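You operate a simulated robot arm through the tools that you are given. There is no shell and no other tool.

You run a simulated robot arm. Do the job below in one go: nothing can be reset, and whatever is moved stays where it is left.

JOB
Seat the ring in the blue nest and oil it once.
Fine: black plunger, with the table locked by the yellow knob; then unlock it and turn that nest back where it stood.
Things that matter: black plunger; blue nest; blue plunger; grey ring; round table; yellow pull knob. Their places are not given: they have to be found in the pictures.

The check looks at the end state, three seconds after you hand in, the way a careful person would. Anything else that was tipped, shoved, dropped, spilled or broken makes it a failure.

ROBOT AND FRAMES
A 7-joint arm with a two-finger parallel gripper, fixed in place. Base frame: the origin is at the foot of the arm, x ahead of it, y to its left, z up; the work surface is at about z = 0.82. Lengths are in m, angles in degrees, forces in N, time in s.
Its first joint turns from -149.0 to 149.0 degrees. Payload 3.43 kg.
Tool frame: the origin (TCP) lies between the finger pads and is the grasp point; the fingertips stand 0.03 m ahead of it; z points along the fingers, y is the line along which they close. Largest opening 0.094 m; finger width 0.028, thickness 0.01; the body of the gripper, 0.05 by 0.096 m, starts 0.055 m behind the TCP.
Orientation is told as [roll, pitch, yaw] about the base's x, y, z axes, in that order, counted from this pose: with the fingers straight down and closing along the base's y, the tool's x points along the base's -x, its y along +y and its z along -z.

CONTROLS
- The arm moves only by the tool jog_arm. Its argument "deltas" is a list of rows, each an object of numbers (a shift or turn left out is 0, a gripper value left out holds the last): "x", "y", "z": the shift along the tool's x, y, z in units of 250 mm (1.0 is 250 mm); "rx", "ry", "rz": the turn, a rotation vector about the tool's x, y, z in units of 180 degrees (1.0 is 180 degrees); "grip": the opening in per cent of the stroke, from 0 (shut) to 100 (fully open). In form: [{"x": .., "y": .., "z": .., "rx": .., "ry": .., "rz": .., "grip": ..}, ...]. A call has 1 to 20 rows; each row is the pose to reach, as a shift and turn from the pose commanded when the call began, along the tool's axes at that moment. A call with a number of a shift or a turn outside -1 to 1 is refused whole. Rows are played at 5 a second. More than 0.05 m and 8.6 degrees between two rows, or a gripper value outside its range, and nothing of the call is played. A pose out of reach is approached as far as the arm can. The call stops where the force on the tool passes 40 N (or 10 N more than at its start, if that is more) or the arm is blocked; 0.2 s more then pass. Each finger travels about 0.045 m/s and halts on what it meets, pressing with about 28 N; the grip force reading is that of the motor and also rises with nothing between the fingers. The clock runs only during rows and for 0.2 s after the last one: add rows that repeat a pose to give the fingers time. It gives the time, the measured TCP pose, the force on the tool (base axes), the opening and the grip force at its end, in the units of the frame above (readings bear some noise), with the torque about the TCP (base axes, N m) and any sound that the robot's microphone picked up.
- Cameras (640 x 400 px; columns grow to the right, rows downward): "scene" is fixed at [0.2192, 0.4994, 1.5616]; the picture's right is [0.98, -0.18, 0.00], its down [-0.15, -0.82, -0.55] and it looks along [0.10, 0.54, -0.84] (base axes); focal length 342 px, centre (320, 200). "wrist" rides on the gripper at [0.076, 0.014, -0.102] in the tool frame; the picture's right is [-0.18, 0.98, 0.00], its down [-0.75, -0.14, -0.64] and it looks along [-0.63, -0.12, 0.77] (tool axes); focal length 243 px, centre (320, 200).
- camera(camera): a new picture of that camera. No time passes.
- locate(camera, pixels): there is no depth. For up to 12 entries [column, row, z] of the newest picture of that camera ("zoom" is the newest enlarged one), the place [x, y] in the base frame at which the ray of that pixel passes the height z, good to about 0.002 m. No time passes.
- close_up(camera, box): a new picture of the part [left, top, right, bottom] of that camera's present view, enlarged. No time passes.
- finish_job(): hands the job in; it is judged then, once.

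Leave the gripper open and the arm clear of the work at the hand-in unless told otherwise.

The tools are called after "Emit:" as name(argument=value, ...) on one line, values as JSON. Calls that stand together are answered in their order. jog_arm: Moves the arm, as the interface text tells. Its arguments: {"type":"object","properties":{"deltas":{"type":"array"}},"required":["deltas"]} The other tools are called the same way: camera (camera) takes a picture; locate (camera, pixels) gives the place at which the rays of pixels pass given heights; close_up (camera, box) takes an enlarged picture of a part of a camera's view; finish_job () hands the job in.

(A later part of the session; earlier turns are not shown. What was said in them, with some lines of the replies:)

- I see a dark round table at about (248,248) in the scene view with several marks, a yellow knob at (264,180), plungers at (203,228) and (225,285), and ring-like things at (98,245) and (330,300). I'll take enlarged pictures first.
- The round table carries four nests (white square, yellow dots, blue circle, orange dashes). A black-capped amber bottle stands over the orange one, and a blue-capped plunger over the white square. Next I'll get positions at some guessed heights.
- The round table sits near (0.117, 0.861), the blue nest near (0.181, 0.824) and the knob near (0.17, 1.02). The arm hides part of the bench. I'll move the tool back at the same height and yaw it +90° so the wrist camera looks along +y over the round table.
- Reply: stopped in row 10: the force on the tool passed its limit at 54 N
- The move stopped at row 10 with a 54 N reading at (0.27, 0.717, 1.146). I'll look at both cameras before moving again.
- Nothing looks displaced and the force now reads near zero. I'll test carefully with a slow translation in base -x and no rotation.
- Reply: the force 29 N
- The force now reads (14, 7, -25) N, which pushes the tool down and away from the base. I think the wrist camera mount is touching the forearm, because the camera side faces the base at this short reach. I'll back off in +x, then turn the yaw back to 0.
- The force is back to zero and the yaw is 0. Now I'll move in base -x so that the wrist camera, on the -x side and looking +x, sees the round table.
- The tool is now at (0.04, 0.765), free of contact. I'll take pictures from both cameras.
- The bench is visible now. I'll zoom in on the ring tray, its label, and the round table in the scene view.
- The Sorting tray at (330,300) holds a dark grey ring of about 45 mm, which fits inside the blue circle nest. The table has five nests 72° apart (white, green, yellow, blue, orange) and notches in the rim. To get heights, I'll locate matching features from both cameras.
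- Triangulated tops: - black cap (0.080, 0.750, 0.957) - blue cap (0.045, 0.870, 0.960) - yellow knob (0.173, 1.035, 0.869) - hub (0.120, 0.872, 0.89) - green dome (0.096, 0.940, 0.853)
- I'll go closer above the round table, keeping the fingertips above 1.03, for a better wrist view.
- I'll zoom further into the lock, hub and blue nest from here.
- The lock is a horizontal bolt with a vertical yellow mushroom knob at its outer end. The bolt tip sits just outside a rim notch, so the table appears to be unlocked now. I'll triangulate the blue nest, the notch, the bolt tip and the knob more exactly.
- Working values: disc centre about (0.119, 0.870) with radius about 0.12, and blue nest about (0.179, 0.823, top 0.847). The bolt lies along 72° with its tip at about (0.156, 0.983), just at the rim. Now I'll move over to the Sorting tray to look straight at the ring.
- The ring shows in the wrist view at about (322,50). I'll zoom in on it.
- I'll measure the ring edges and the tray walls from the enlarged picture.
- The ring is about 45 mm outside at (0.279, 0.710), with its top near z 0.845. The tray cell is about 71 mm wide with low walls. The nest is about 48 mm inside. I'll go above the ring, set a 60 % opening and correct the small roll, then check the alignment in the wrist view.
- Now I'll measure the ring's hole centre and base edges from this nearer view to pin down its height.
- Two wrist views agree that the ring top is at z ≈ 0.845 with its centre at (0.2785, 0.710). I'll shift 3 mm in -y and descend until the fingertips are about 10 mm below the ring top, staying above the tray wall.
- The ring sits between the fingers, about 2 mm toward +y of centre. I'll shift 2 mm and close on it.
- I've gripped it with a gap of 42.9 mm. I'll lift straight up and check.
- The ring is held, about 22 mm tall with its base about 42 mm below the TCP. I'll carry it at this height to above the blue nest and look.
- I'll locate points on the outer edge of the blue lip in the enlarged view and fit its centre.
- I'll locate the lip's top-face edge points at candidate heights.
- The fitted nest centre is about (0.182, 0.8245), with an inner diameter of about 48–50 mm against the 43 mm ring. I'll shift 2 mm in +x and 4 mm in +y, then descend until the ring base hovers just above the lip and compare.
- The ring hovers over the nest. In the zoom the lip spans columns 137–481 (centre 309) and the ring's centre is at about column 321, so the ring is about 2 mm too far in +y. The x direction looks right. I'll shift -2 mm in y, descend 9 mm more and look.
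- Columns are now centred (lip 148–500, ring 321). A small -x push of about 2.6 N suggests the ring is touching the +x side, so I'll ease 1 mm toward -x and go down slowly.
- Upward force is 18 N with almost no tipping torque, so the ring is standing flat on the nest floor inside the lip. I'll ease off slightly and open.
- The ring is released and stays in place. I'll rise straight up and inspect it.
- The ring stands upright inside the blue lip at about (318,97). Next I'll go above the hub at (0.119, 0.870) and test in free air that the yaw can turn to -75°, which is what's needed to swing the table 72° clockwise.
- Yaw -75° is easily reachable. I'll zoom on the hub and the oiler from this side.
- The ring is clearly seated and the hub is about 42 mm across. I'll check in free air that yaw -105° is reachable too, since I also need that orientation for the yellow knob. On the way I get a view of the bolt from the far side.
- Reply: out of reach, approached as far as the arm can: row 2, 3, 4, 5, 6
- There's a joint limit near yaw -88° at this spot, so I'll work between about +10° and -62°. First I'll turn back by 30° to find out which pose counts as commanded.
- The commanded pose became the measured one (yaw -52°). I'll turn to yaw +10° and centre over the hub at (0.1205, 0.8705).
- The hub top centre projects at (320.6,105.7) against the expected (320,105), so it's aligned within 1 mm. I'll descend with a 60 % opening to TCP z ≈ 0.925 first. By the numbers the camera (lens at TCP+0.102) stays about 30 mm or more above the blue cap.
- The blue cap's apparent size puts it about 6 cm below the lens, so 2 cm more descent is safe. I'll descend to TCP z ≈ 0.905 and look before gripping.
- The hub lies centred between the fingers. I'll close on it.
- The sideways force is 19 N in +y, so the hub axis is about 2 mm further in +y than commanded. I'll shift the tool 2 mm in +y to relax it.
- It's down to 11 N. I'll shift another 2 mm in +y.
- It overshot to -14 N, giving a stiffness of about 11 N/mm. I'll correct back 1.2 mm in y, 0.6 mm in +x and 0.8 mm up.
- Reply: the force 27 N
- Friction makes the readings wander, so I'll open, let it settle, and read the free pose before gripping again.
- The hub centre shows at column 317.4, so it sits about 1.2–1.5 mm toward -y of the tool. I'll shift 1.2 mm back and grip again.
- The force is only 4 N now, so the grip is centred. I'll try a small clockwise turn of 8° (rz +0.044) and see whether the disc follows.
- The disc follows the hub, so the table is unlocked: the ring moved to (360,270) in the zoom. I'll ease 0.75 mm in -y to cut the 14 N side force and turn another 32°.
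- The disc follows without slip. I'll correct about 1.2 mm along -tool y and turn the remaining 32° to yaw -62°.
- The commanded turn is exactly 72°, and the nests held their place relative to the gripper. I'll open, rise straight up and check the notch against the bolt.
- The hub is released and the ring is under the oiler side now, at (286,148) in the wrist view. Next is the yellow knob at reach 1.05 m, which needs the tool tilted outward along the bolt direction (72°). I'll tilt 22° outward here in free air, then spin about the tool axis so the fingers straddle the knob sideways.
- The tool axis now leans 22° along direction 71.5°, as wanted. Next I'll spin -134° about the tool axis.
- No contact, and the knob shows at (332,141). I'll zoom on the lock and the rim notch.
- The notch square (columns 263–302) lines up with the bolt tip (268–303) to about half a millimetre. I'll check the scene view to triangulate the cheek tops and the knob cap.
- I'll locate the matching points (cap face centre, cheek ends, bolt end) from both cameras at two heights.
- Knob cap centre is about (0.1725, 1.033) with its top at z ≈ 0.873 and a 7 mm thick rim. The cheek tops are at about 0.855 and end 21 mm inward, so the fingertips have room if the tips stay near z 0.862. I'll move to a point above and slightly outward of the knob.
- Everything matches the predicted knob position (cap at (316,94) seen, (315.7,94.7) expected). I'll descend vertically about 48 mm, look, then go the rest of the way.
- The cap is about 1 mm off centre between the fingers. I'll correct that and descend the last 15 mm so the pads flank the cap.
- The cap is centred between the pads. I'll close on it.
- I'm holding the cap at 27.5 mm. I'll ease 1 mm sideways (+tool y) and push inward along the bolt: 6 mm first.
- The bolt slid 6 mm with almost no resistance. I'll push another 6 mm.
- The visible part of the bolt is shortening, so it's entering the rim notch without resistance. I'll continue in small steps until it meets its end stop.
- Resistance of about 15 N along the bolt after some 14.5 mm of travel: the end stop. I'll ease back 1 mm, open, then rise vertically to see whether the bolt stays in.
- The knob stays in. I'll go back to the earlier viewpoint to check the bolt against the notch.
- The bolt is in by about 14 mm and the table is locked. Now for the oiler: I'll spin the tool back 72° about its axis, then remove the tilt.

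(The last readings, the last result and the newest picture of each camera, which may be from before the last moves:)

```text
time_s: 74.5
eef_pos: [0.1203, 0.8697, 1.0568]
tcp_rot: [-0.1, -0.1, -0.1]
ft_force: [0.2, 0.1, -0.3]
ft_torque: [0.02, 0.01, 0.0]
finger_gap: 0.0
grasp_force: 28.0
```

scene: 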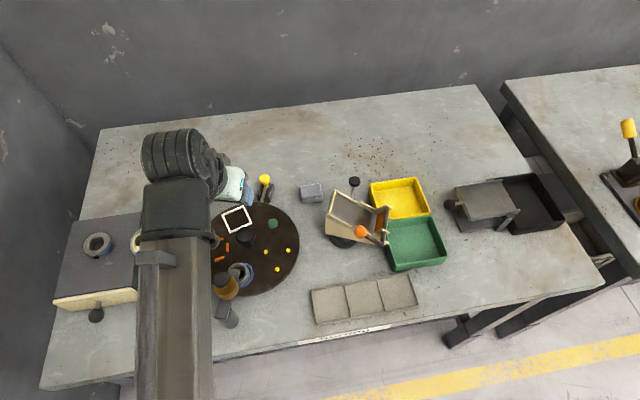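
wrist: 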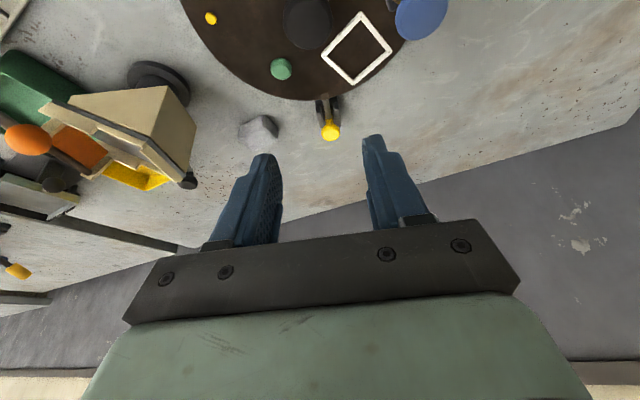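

The tool is vertical at yaw 0 with the fingers shut. I'll move above the black cap at (0.080, 0.750) and check the alignment.

Emit:
jog_arm(deltas=[{"x": 0.04, "y": -0.12}, {"x": 0.08, "y": -0.24}, {"x": 0.12, "y": -0.36}, {"x": 0.16, "y": -0.48}, {"x": 0.16, "y": -0.48}])

Emit:
camera(camera="wrist")

Emit:
close_up(camera="wrist", box=[240, 40, 400, 190])

Emit:
camera(camera="scene")

```text
time_s: 75.7
eef_pos: [0.0796, 0.7509, 1.0564]
tcp_rot: [0.0, -0.1, -0.1]
ft_force: [1.1, -0.2, 1.1]
ft_torque: [0.02, -0.01, -0.02]
finger_gap: 0.0
grasp_force: 28.0
```

```text
taken
```

wrist: 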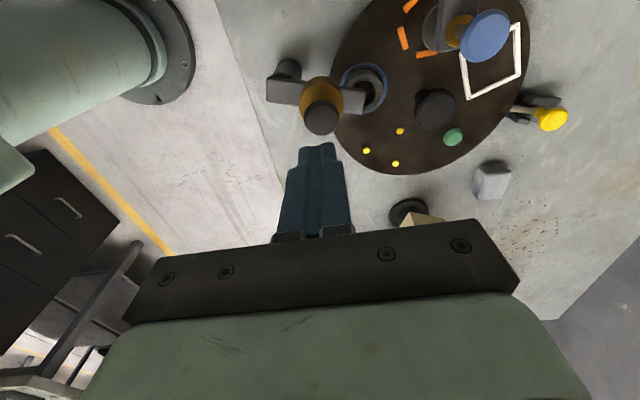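

```text
2.67 times, centred on (320, 115) of wrist
```

zoom: 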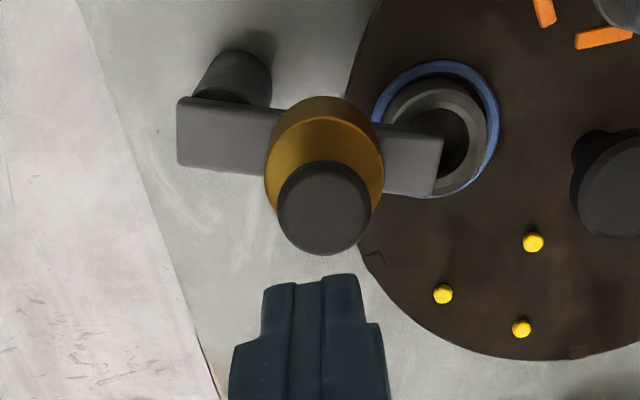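

```text
taken
```

scene: 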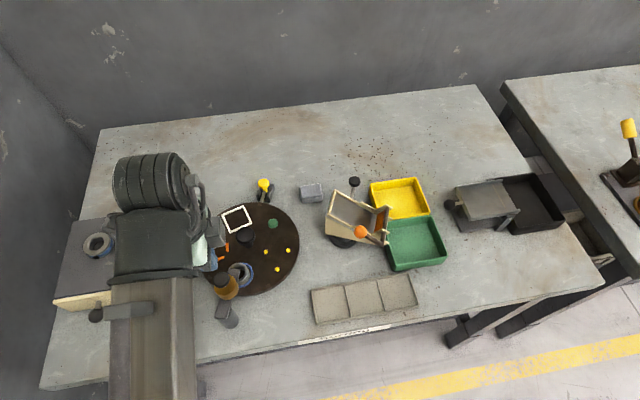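

The ring in the blue nest is now under the oiler's arm tip. The black cap centre (321.5,118) matches the tool axis (320,117). I'll descend to just above the cap.

Emit:
jog_arm(deltas=[{"y": 0.004, "z": 0.06}, {"y": 0.004, "z": 0.12}, {"y": 0.004, "z": 0.18}, {"y": 0.004, "z": 0.22}, {"y": 0.004, "z": 0.22}])

Emit:
camera(camera="wrist")

Emit:
close_up(camera="wrist", box=[200, 60, 440, 230])

```text
time_s: 76.9
eef_pos: [0.08, 0.7512, 1.0024]
tcp_rot: [0.0, -0.2, -0.1]
ft_force: [0.8, -0.4, 1.0]
ft_torque: [0.0, 0.02, -0.02]
finger_gap: 0.0
grasp_force: 28.5
```

```text
taken
```

wrist: 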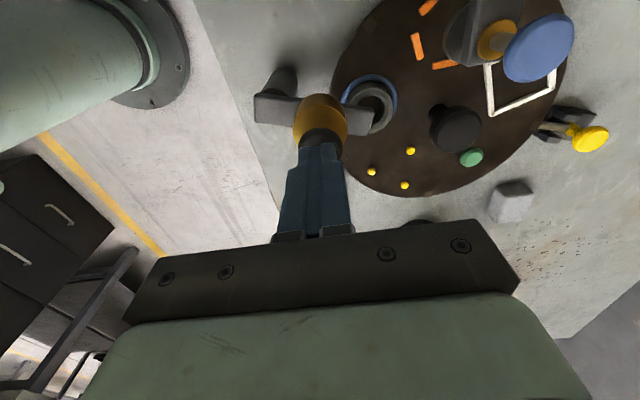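

```text
2.35 times, centred on (320, 145) of wrist
```

zoom: 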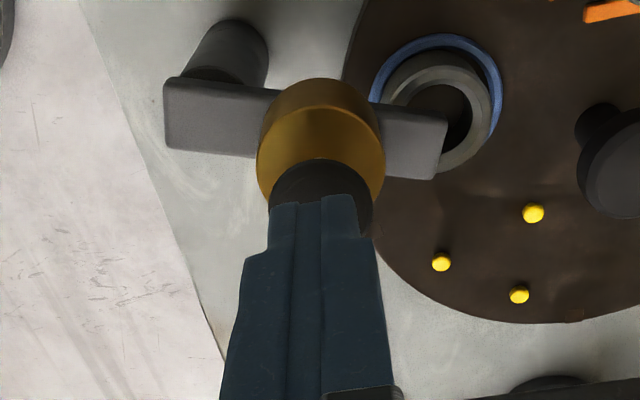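

The fingertips are over the black cap, about 1 cm above it. I'll descend slowly in small steps to find contact.

Emit:
jog_arm(deltas=[{"z": 0.012}, {"z": 0.024}, {"z": 0.03}, {"z": 0.036}, {"z": 0.036}])

```text
time_s: 78.1
eef_pos: [0.0805, 0.7511, 0.992]
tcp_rot: [0.0, 0.0, -0.1]
ft_force: [0.1, 0.6, -0.8]
ft_torque: [0.0, 0.02, 0.01]
finger_gap: 0.0001
grasp_force: 27.8
```

No contact yet (tips at about 0.963). I'll continue down in 1.5 mm steps.

Emit:
jog_arm(deltas=[{"z": 0.006}, {"z": 0.012}, {"z": 0.018}, {"z": 0.024}, {"z": 0.024}])

```text
time_s: 79.3
eef_pos: [0.0795, 0.7513, 0.9878]
tcp_rot: [0.1, -0.1, -0.1]
ft_force: [0.0, -0.5, 2.9]
ft_torque: [-0.02, -0.01, 0.0]
finger_gap: 0.0002
grasp_force: 28.2
```

Contact with 3 N at tip height about 0.957. Now one continuous downward stroke. It stops by itself at the end stop.

Emit:
jog_arm(deltas=[{"z": 0.006}, {"z": 0.012}, {"z": 0.018}, {"z": 0.024}, {"z": 0.03}, {"z": 0.036}, {"z": 0.042}, {"z": 0.048}, {"z": 0.054}, {"z": 0.06}])

Emit:
close_up(camera="wrist", box=[200, 60, 440, 230])

```text
time_s: 81.3
eef_pos: [0.0807, 0.751, 0.9751]
tcp_rot: [0.1, -0.2, 0.0]
ft_force: [-0.6, -4.8, 25.8]
ft_torque: [-0.13, 0.07, -0.02]
finger_gap: 0.0
grasp_force: 27.7
heard: click
stopped in row 10: the force on the tool passed its limit at 42 N (the readings are from after the stop); the commanded pose is now the measured one
```

```text
2.35 times, centred on (320, 145) of wrist
```

zoom: 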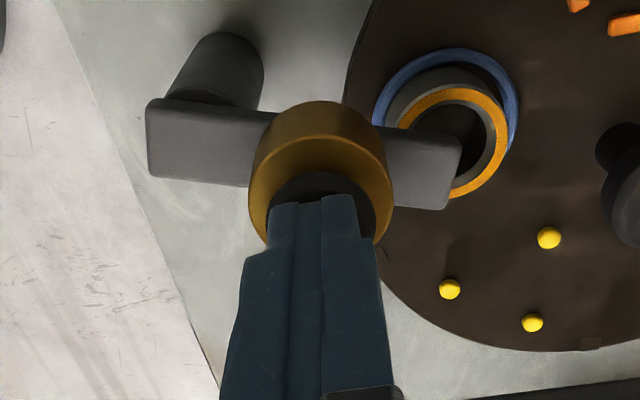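

A click was heard and the ring's top now shows an amber oil film, so it's oiled once. I'll rise straight up without pressing again.

Emit:
jog_arm(deltas=[{"z": -0.03}, {"z": -0.08}, {"z": -0.16}, {"z": -0.24}, {"z": -0.32}, {"z": -0.32}])

Emit:
camera(camera="wrist")

Emit:
close_up(camera="wrist", box=[240, 40, 480, 190])

```text
time_s: 82.7
eef_pos: [0.0802, 0.7532, 1.0551]
tcp_rot: [0.1, -0.1, -0.1]
ft_force: [-0.2, -0.5, 0.0]
ft_torque: [0.05, 0.0, -0.01]
finger_gap: 0.0
grasp_force: 27.9
```

```text
taken
```

wrist: 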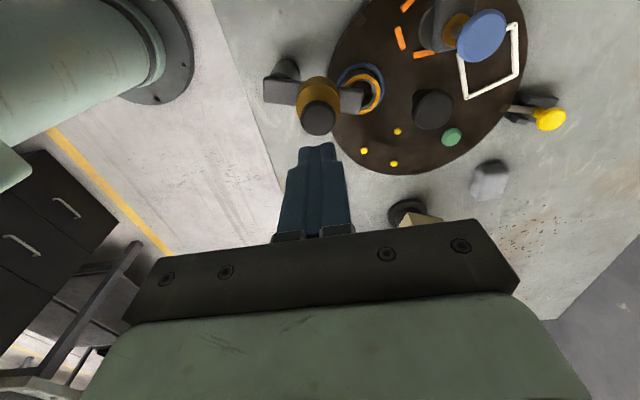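

```text
2.67 times, centred on (360, 115) of wrist
```

zoom: 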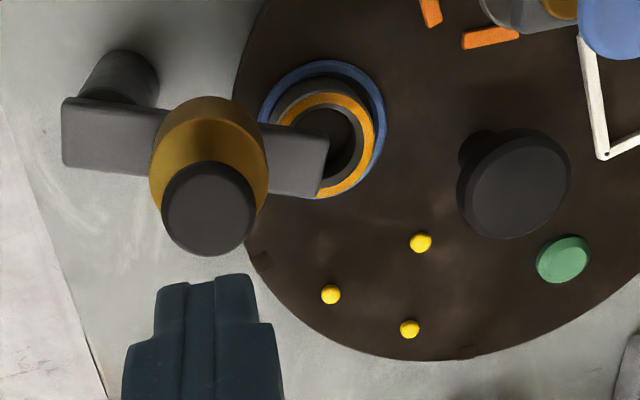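

The plunger is back up. To unlock, I'll return above the hub, open the fingers to 55 %, then tilt and spin as before.

Emit:
jog_arm(deltas=[{"x": -0.04, "y": 0.117, "grip": 20}, {"x": -0.08, "y": 0.234, "grip": 55}, {"x": -0.12, "y": 0.35}, {"x": -0.161, "y": 0.467, "z": -0.008}, {"x": -0.161, "y": 0.467, "z": -0.008}])

Emit:
jog_arm(deltas=[{"rx": -0.029, "ry": -0.0095}, {"rx": -0.058, "ry": -0.019}, {"rx": -0.087, "ry": -0.0283}, {"rx": -0.1162, "ry": -0.0378}, {"rx": -0.1162, "ry": -0.0378}])

Emit:
jog_arm(deltas=[{"rz": -0.04}, {"rz": -0.08}, {"rz": -0.12}, {"rz": -0.16}, {"rz": -0.2}, {"rz": -0.24}, {"rz": -0.28}, {"rz": -0.32}, {"rz": -0.36}, {"rz": -0.4}, {"rz": -0.4}])

```text
time_s: 83.9
eef_pos: [0.1198, 0.8668, 1.058]
tcp_rot: [0.2, -0.2, -0.1]
ft_force: [0.4, -1.1, -0.4]
ft_torque: [0.01, 0.03, -0.02]
finger_gap: 0.0516
grasp_force: 0.0
```

```text
time_s: 85.1
eef_pos: [0.1202, 0.8679, 1.0567]
tcp_rot: [21.2, -6.8, -1.4]
ft_force: [0.3, 0.1, -1.1]
ft_torque: [-0.04, -0.01, -0.01]
finger_gap: 0.0516
grasp_force: 0.1
```

```text
time_s: 87.5
eef_pos: [0.1211, 0.8684, 1.0575]
tcp_rot: [-0.2, -22.1, 71.9]
ft_force: [-0.5, 0.8, 0.4]
ft_torque: [0.01, 0.0, 0.02]
finger_gap: 0.0516
grasp_force: 0.1
```

Back in the tilted pose. I'll move above the knob in its locked place, TCP about (0.1666, 1.015, 0.955).

Emit:
jog_arm(deltas=[{"x": -0.052, "y": 0.001, "z": 0.076}, {"x": -0.105, "y": 0.002, "z": 0.152}, {"x": -0.157, "y": 0.002, "z": 0.228}, {"x": -0.209, "y": 0.003, "z": 0.305}, {"x": -0.262, "y": 0.004, "z": 0.381}, {"x": -0.314, "y": 0.005, "z": 0.457}, {"x": -0.366, "y": 0.005, "z": 0.533}, {"x": -0.4184, "y": 0.006, "z": 0.6092}, {"x": -0.4184, "y": 0.006, "z": 0.6092}])

Emit:
close_up(camera="wrist", box=[240, 60, 400, 190])

```text
time_s: 89.5
eef_pos: [0.1688, 1.015, 0.9548]
tcp_rot: [-0.1, -22.2, 71.9]
ft_force: [0.4, -0.1, 0.1]
ft_torque: [-0.02, 0.0, 0.01]
finger_gap: 0.0516
grasp_force: 0.1
```

```text
3.08 times, centred on (320, 125) of wrist
```

zoom: 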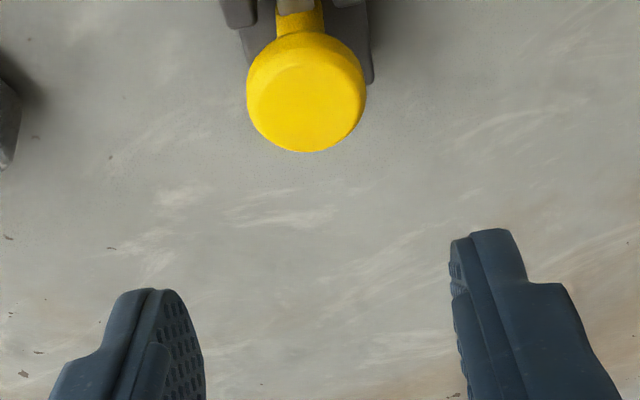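

The same relative view as before. I'll descend vertically by 64 mm in two parts, checking before the end.

Emit:
jog_arm(deltas=[{"x": 0.018, "z": 0.0445}, {"x": 0.036, "z": 0.089}, {"x": 0.054, "z": 0.1335}, {"x": 0.072, "z": 0.178}, {"x": 0.084, "z": 0.208}, {"x": 0.0961, "z": 0.2377}, {"x": 0.0961, "z": 0.2377}])

Emit:
close_up(camera="wrist", box=[240, 90, 400, 220])

```text
time_s: 91.1
eef_pos: [0.1674, 1.0149, 0.8911]
tcp_rot: [-0.1, -22.3, 72.0]
ft_force: [0.8, 0.0, -0.5]
ft_torque: [0.01, 0.02, 0.01]
finger_gap: 0.0517
grasp_force: 0.0
```

```text
3.08 times, centred on (320, 155) of wrist
```

zoom: 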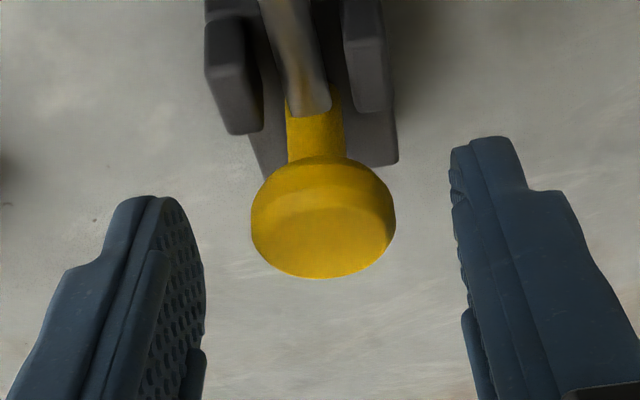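

The cap is centred between the pads again. I'll close on it.

Emit:
jog_arm(deltas=[{"grip": 20}, {"grip": 20}, {"grip": 20}, {"grip": 20}, {"grip": 20}])

```text
time_s: 92.3
eef_pos: [0.1678, 1.0165, 0.8909]
tcp_rot: [-0.1, -22.0, 71.9]
ft_force: [-7.8, 2.2, -1.1]
ft_torque: [0.16, 0.19, 0.07]
finger_gap: 0.0273
grasp_force: 44.8
```

The cap is gripped (27.3 mm) with little side force. I'll pull outward along the bolt by 14 mm in 2 mm steps.

Emit:
jog_arm(deltas=[{"x": -0.0074, "y": 0.002, "z": 0.003}, {"x": -0.0148, "y": 0.002, "z": 0.006}, {"x": -0.0223, "y": 0.002, "z": 0.009}, {"x": -0.0297, "y": 0.002, "z": 0.012}, {"x": -0.0371, "y": 0.002, "z": 0.015}, {"x": -0.0445, "y": 0.002, "z": 0.018}, {"x": -0.0519, "y": 0.002, "z": 0.021}, {"x": -0.0519, "y": 0.002, "z": 0.021}])

Emit:
close_up(camera="wrist", box=[220, 20, 420, 200])

```text
time_s: 94.1
eef_pos: [0.1716, 1.0283, 0.8908]
tcp_rot: [-0.1, -22.1, 72.0]
ft_force: [-6.8, 1.7, -13.4]
ft_torque: [0.01, 0.19, 0.05]
finger_gap: 0.0271
grasp_force: 45.1
```

```text
2.22 times, centred on (320, 110) of wrist
```

zoom: 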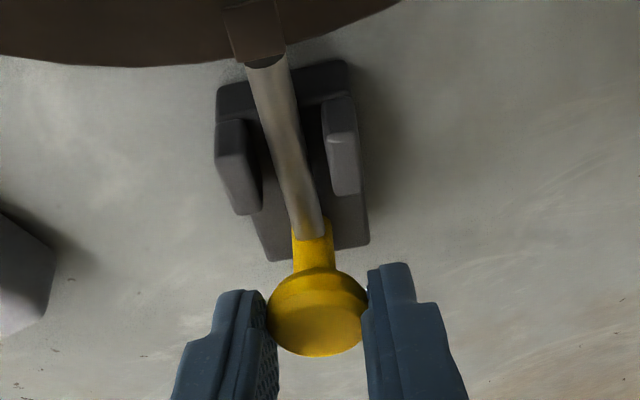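

The dark bolt tip is visible just outside the rim again, as at the start. I'll pull 1.5 mm more to feel for the outer stop.

Emit:
jog_arm(deltas=[{"x": -0.0028, "z": 0.0011}, {"x": -0.0056, "z": 0.0022}, {"x": -0.0056, "z": 0.0022}])

Emit:
close_up(camera="wrist", box=[220, 0, 420, 200])

```text
time_s: 94.9
eef_pos: [0.1712, 1.0293, 0.892]
tcp_rot: [-0.1, -21.9, 72.0]
ft_force: [-12.9, -17.9, -20.2]
ft_torque: [-0.12, 0.21, 0.1]
finger_gap: 0.0271
grasp_force: 45.3
```

```text
2.00 times, centred on (320, 100) of wrist
```

zoom: 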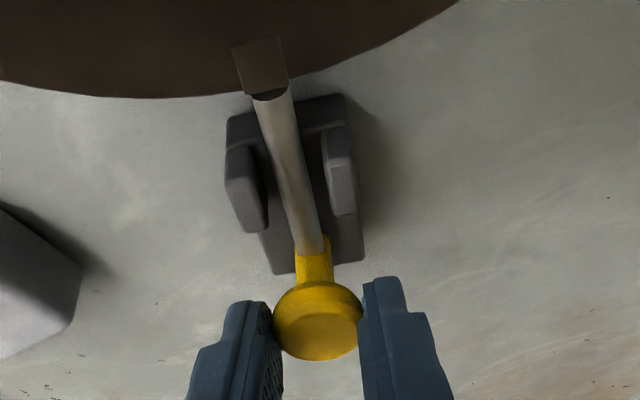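

Outer stop reached (about 21 N against pulling). I'll ease back slightly, open, and rise vertically.

Emit:
jog_arm(deltas=[{"x": 0.003, "z": -0.0025}, {"x": 0.003, "z": -0.0025, "grip": 55}, {"x": 0.003, "z": -0.0025, "grip": 55}, {"x": 0.003, "z": -0.0025, "grip": 55}, {"x": 0.003, "z": -0.0025, "grip": 55}, {"x": -0.03, "z": -0.08}, {"x": -0.075, "z": -0.19}, {"x": -0.12, "z": -0.3}, {"x": -0.15, "z": -0.373}, {"x": -0.15, "z": -0.373}])

Emit:
close_up(camera="scene", box=[220, 150, 310, 220])

Emit:
close_up(camera="wrist", box=[220, 0, 420, 120])

```text
time_s: 97.1
eef_pos: [0.1734, 1.0313, 0.9937]
tcp_rot: [-0.1, -22.0, 71.9]
ft_force: [-0.3, 0.2, 0.0]
ft_torque: [-0.02, -0.01, 0.02]
finger_gap: 0.0519
grasp_force: 0.0
```

```text
5.71 times, centred on (265, 185) of scene
```

zoom: 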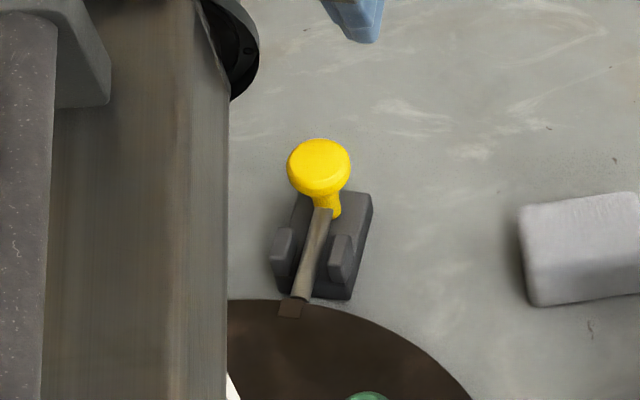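

```text
3.20 times, centred on (320, 60) of wrist
```

zoom: 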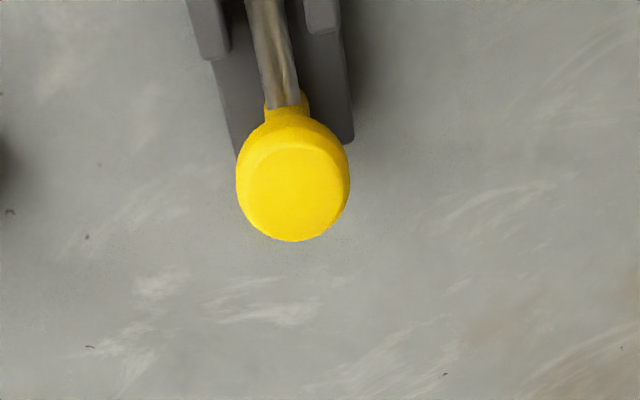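

The table is unlocked. I'll go back above the hub, then spin and untilt to yaw -62° for the return turn.

Emit:
jog_arm(deltas=[{"x": 0.06, "z": -0.06}, {"x": 0.12, "z": -0.12}, {"x": 0.18, "z": -0.18}, {"x": 0.24, "z": -0.24}, {"x": 0.3, "z": -0.29}, {"x": 0.36, "z": -0.34}, {"x": 0.42, "z": -0.39}, {"x": 0.48, "z": -0.44}, {"x": 0.5368, "y": 0.001, "z": -0.4896}, {"x": 0.5368, "y": 0.001, "z": -0.4896}])

Emit:
jog_arm(deltas=[{"rz": 0.042}, {"rz": 0.084}, {"rz": 0.126}, {"rz": 0.168}, {"rz": 0.21}, {"rz": 0.252}, {"rz": 0.294}, {"rz": 0.336}, {"rz": 0.378}, {"rz": 0.42}, {"rz": 0.462}, {"rz": 0.504}, {"rz": 0.546}, {"rz": 0.588}, {"rz": 0.63}, {"rz": 0.672}, {"rz": 0.714}, {"rz": 0.744}, {"rz": 0.744}])

Emit:
jog_arm(deltas=[{"rx": 0.022, "ry": -0.021}, {"rx": 0.044, "ry": -0.042}, {"rx": 0.066, "ry": -0.064}, {"rx": 0.088, "ry": -0.085}, {"rx": 0.088, "ry": -0.085}])

```text
time_s: 99.3
eef_pos: [0.118, 0.8681, 1.0547]
tcp_rot: [-0.2, -22.0, 72.0]
ft_force: [0.3, -0.1, -0.2]
ft_torque: [0.01, -0.02, 0.02]
finger_gap: 0.0516
grasp_force: 0.0
```

```text
time_s: 103.3
eef_pos: [0.1197, 0.8665, 1.0544]
tcp_rot: [16.4, 15.2, -59.9]
ft_force: [0.0, -1.1, 0.7]
ft_torque: [0.01, 0.03, 0.01]
finger_gap: 0.0516
grasp_force: 0.0
```

```text
time_s: 104.5
eef_pos: [0.1183, 0.8672, 1.0537]
tcp_rot: [0.2, 0.0, -62.1]
ft_force: [0.2, 0.5, 0.0]
ft_torque: [0.0, -0.01, 0.03]
finger_gap: 0.0515
grasp_force: 0.0
```

The tool is vertical at yaw -62°. I'll check the hub alignment in the wrist view.

Emit:
camera(camera="wrist")

Emit:
close_up(camera="wrist", box=[260, 50, 380, 150])

```text
taken
```

wrist: 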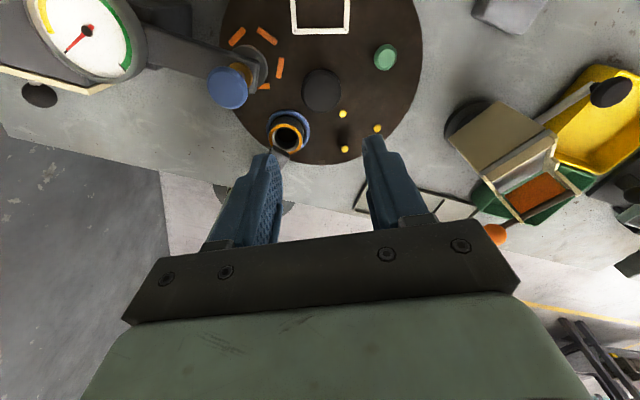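

```text
4.00 times, centred on (320, 100) of wrist
```

zoom: 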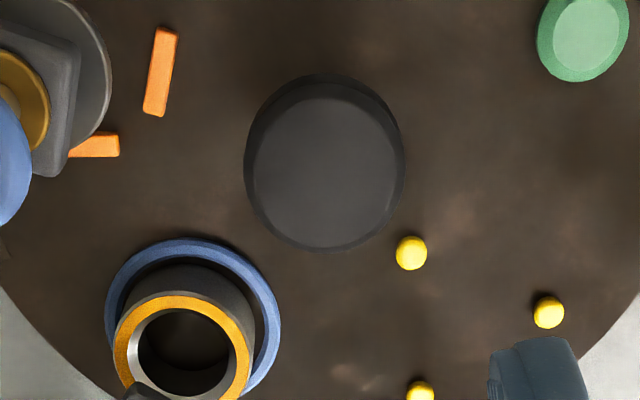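

The hub top projects at (321.3,93) against the expected (320,93.9), so I'll shift about 1.4 mm along tool y and 0.6 mm along tool x and descend to 0.925.

Emit:
jog_arm(deltas=[{"x": 0.0025, "y": 0.0055, "z": 0.1}, {"x": 0.0025, "y": 0.0055, "z": 0.2}, {"x": 0.0025, "y": 0.0055, "z": 0.3}, {"x": 0.0025, "y": 0.0055, "z": 0.4}, {"x": 0.0025, "y": 0.0055, "z": 0.47}, {"x": 0.0025, "y": 0.0055, "z": 0.515}, {"x": 0.0025, "y": 0.0055, "z": 0.515}])

Emit:
close_up(camera="wrist", box=[240, 90, 400, 220])

```text
time_s: 106.1
eef_pos: [0.1207, 0.8698, 0.9263]
tcp_rot: [0.2, 0.1, -62.1]
ft_force: [-0.6, 0.6, 0.3]
ft_torque: [-0.02, 0.02, 0.03]
finger_gap: 0.0518
grasp_force: 0.0
```

```text
3.08 times, centred on (320, 155) of wrist
```

zoom: 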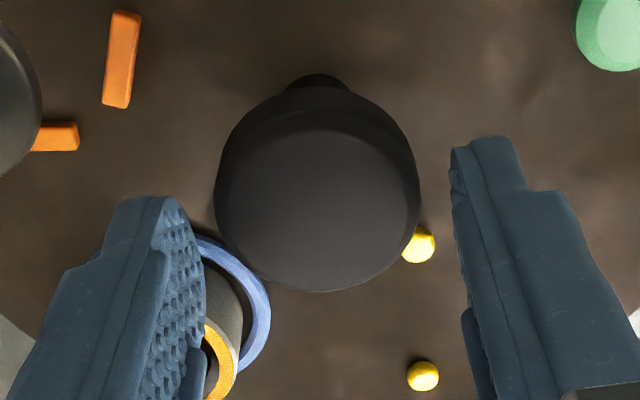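

The hub is centred (columns 215–420). I'll descend to 0.905 and grip.

Emit:
jog_arm(deltas=[{"z": 0.03}, {"z": 0.06}, {"z": 0.084}, {"z": 0.084}, {"z": 0.084, "grip": 35}, {"z": 0.084, "grip": 35}, {"z": 0.084, "grip": 35}, {"z": 0.084, "grip": 35}])

```text
time_s: 107.9
eef_pos: [0.12, 0.869, 0.9047]
tcp_rot: [0.1, -0.1, -62.1]
ft_force: [3.6, 3.0, -0.8]
ft_torque: [0.43, -0.07, -0.02]
finger_gap: 0.0412
grasp_force: 45.0
```

Gripped with small forces. Now I'll turn back counter-clockwise by 72°, the first half first.

Emit:
jog_arm(deltas=[{"rz": -0.01}, {"rz": -0.028}, {"rz": -0.046}, {"rz": -0.064}, {"rz": -0.082}, {"rz": -0.1}, {"rz": -0.118}, {"rz": -0.136}, {"rz": -0.154}, {"rz": -0.172}, {"rz": -0.19}, {"rz": -0.2}, {"rz": -0.2}])

Emit:
close_up(camera="scene", box=[215, 165, 305, 305])

```text
time_s: 110.7
eef_pos: [0.121, 0.8696, 0.9041]
tcp_rot: [0.2, -0.2, -26.0]
ft_force: [12.4, 2.5, 3.8]
ft_torque: [0.3, -0.07, 0.02]
finger_gap: 0.0412
grasp_force: 44.9
```

```text
2.86 times, centred on (260, 235) of scene
```

zoom: 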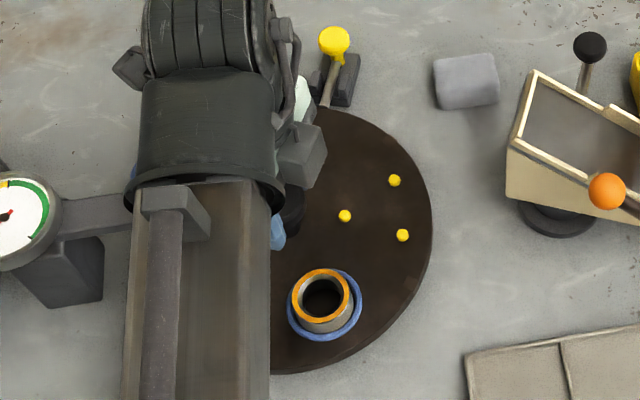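

The table follows and the ring (amber top) sits well in the blue nest. I'll relax 0.8 mm in +x and turn the other 36°.

Emit:
jog_arm(deltas=[{"x": -0.003, "y": 0.0014, "rz": -0.01}, {"x": -0.003, "y": 0.0014, "rz": -0.028}, {"x": -0.003, "y": 0.0014, "rz": -0.046}, {"x": -0.003, "y": 0.0014, "rz": -0.064}, {"x": -0.003, "y": 0.0014, "rz": -0.082}, {"x": -0.003, "y": 0.0014, "rz": -0.1}, {"x": -0.003, "y": 0.0014, "rz": -0.118}, {"x": -0.003, "y": 0.0014, "rz": -0.136}, {"x": -0.003, "y": 0.0014, "rz": -0.154}, {"x": -0.003, "y": 0.0014, "rz": -0.172}, {"x": -0.003, "y": 0.0014, "rz": -0.19}, {"x": -0.003, "y": 0.0014, "rz": -0.2}, {"x": -0.003, "y": 0.0014, "rz": -0.2}])

Emit:
close_up(camera="scene", box=[215, 165, 305, 305])

Emit:
camera(camera="wrist")

```text
time_s: 113.5
eef_pos: [0.1198, 0.8695, 0.9047]
tcp_rot: [0.0, -0.2, 10.0]
ft_force: [-0.1, 13.7, 5.3]
ft_torque: [0.01, 1.23, 0.03]
finger_gap: 0.0414
grasp_force: 45.2
```

```text
2.86 times, centred on (260, 235) of scene
```

zoom: 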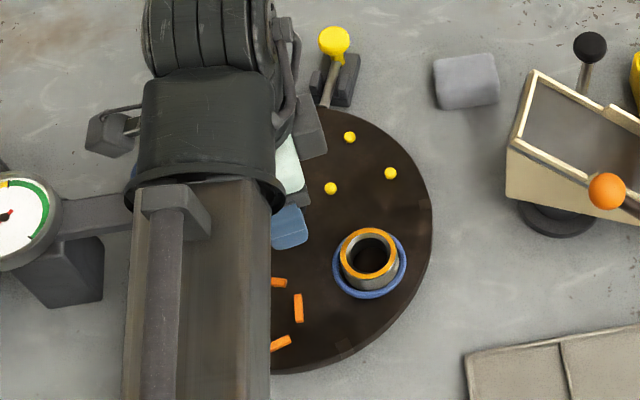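

```text
taken
```

wrist: 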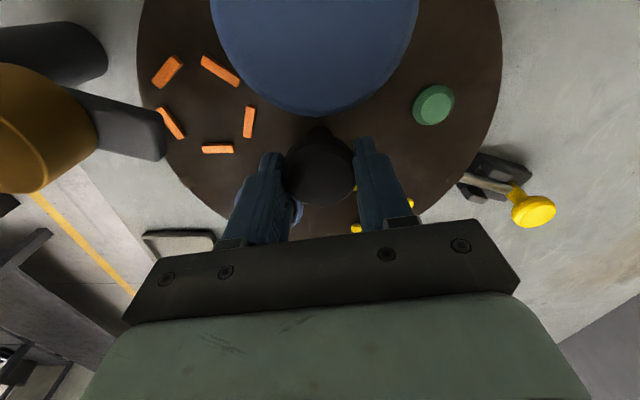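

The yellow dots and the blue nest are back at their starting pixels, with the ring at (368,260) as before. I'll open and rise straight up.

Emit:
jog_arm(deltas=[{"grip": 55}, {"grip": 60}, {"grip": 60}, {"grip": 60}, {"z": -0.06}, {"z": -0.14}, {"z": -0.24}, {"z": -0.34}, {"z": -0.44}, {"z": -0.54}, {"z": -0.6}, {"z": -0.6}])

Emit:
camera(camera="wrist")

Emit:
close_up(camera="wrist", box=[240, 30, 500, 180])

```text
time_s: 116.1
eef_pos: [0.1207, 0.8678, 1.0545]
tcp_rot: [0.0, -0.2, 9.9]
ft_force: [0.2, -0.1, 0.2]
ft_torque: [0.0, -0.01, -0.01]
finger_gap: 0.056
grasp_force: 0.1
```

```text
taken
```

wrist: 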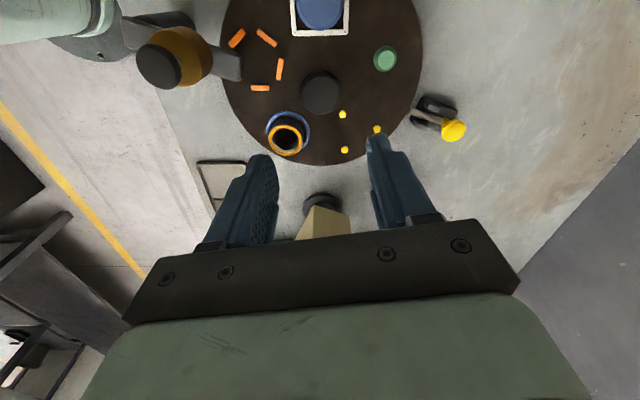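

```text
2.46 times, centred on (370, 105) of wrist
```

zoom: 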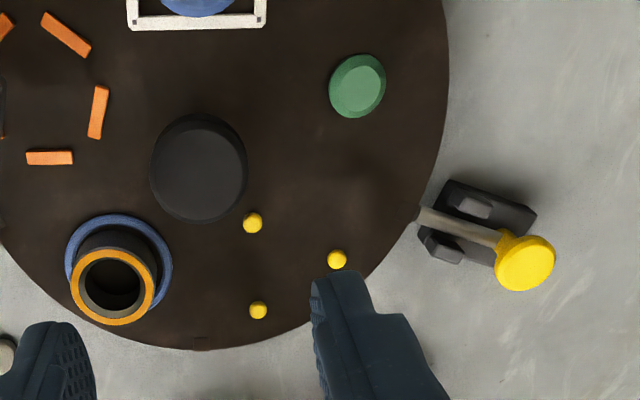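

All looks right. I'll move the arm clear to the side at height and open the gripper fully for a final check.

Emit:
jog_arm(deltas=[{"z": -0.12, "grip": 80}, {"z": -0.24, "grip": 100}, {"z": -0.36}, {"x": -0.1, "y": -0.018, "z": -0.36}, {"x": -0.2, "y": -0.035, "z": -0.36}, {"x": -0.3, "y": -0.053, "z": -0.36}, {"x": -0.4, "y": -0.071, "z": -0.36}, {"x": -0.5, "y": -0.088, "z": -0.36}, {"x": -0.6, "y": -0.106, "z": -0.36}, {"x": -0.7, "y": -0.123, "z": -0.36}, {"x": -0.8, "y": -0.141, "z": -0.36}, {"x": -0.9, "y": -0.159, "z": -0.36}, {"x": -1.0, "y": -0.176, "z": -0.36}, {"x": -1.0, "y": -0.176, "z": -0.36}])

Emit:
camera(camera="scene")

Emit:
close_up(camera="scene", box=[180, 160, 340, 340])

Emit:
close_up(camera="scene", box=[244, 165, 292, 210])

Emit:
close_up(camera="scene", box=[190, 240, 310, 335])

```text
time_s: 119.1
eef_pos: [0.3734, 0.8689, 1.1466]
tcp_rot: [0.0, -0.2, 9.9]
ft_force: [0.5, -0.3, 0.3]
ft_torque: [0.02, 0.0, 0.02]
finger_gap: 0.0942
grasp_force: 0.0
```

```text
taken
```

scene: 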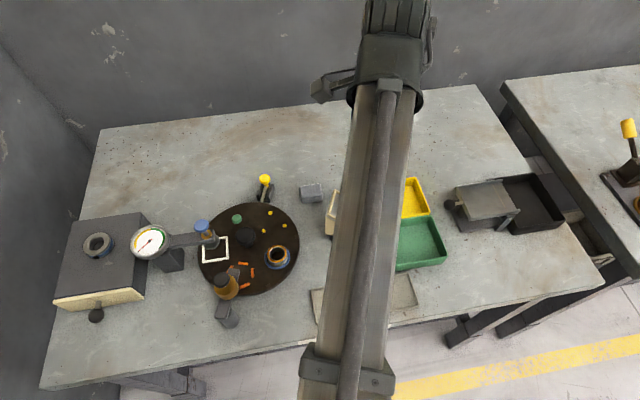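

```text
2.22 times, centred on (260, 250) of scene
```

zoom: 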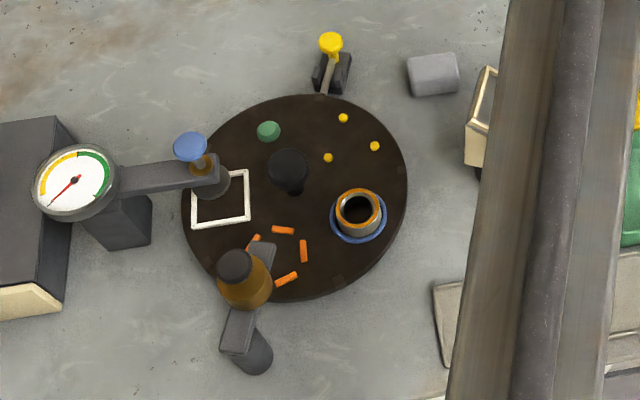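

```text
8.89 times, centred on (268, 188) of scene
```

zoom: 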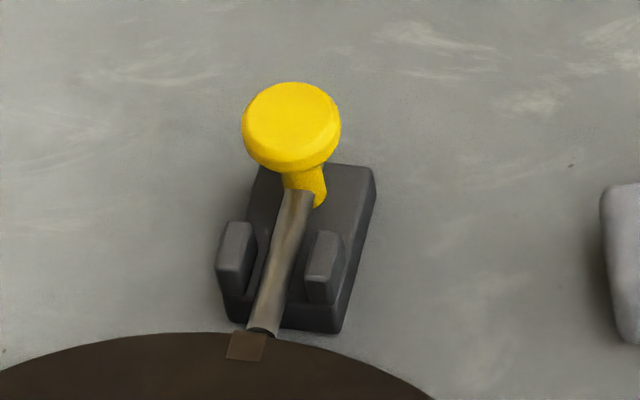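

```text
4.21 times, centred on (250, 288) of scene
```

zoom: 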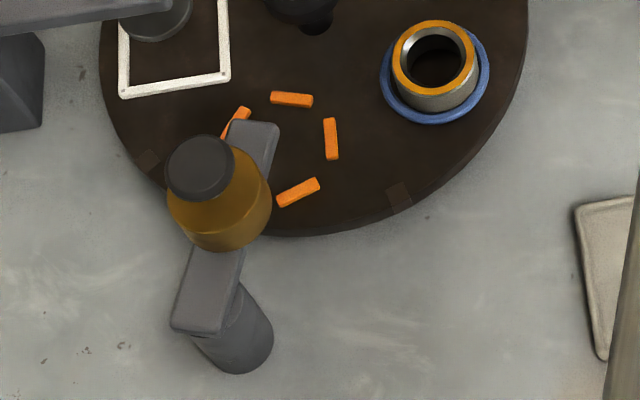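

Final check of the scene:
- The ring stands in the blue nest with one amber oil film.
- The nest and rim notches are back at their starting pixels.
- The yellow knob is pulled out, with the bolt tip just outside the rim.
- The black plunger is up again, and the gauge and blue plunger look unchanged.
- The gripper is open and the arm is up and clear.

I'm handing in now.

Emit:
finish_job()

```text
The job is handed in.
```

The ring is seated in the blue nest and was oiled once with the black plunger. The nest is back where it stood, and I've handed the job in.

- **Ring:** I took it from the Sorting tray and set it flat inside the blue lip. It stayed seated through both turns of the table.
- **Oiling:** I turned the table 72° so the nest sat under the black plunger. I then pushed the yellow knob in to its stop to lock it. One press gave a click and left an amber film on the ring; I didn't press again.
- **Return:** I pulled the yellow knob back out to its stop and turned the table back 72°. In the last scene pictures the nest matches its starting position. The rim notches are within about half a degree of where they were.
- **Rest of the bench:** The blue plunger was not touched, and I saw nothing tipped or moved. In the last pictures the arm hid part of the sorting tray and the coloured trays.

Early on, while I was moving to look around, the arm stopped twice against a force high above the bench. It was most likely the wrist camera touching the arm's own forearm. Nothing on the bench was affected.

The gripper is open and the arm is raised clear of the work.
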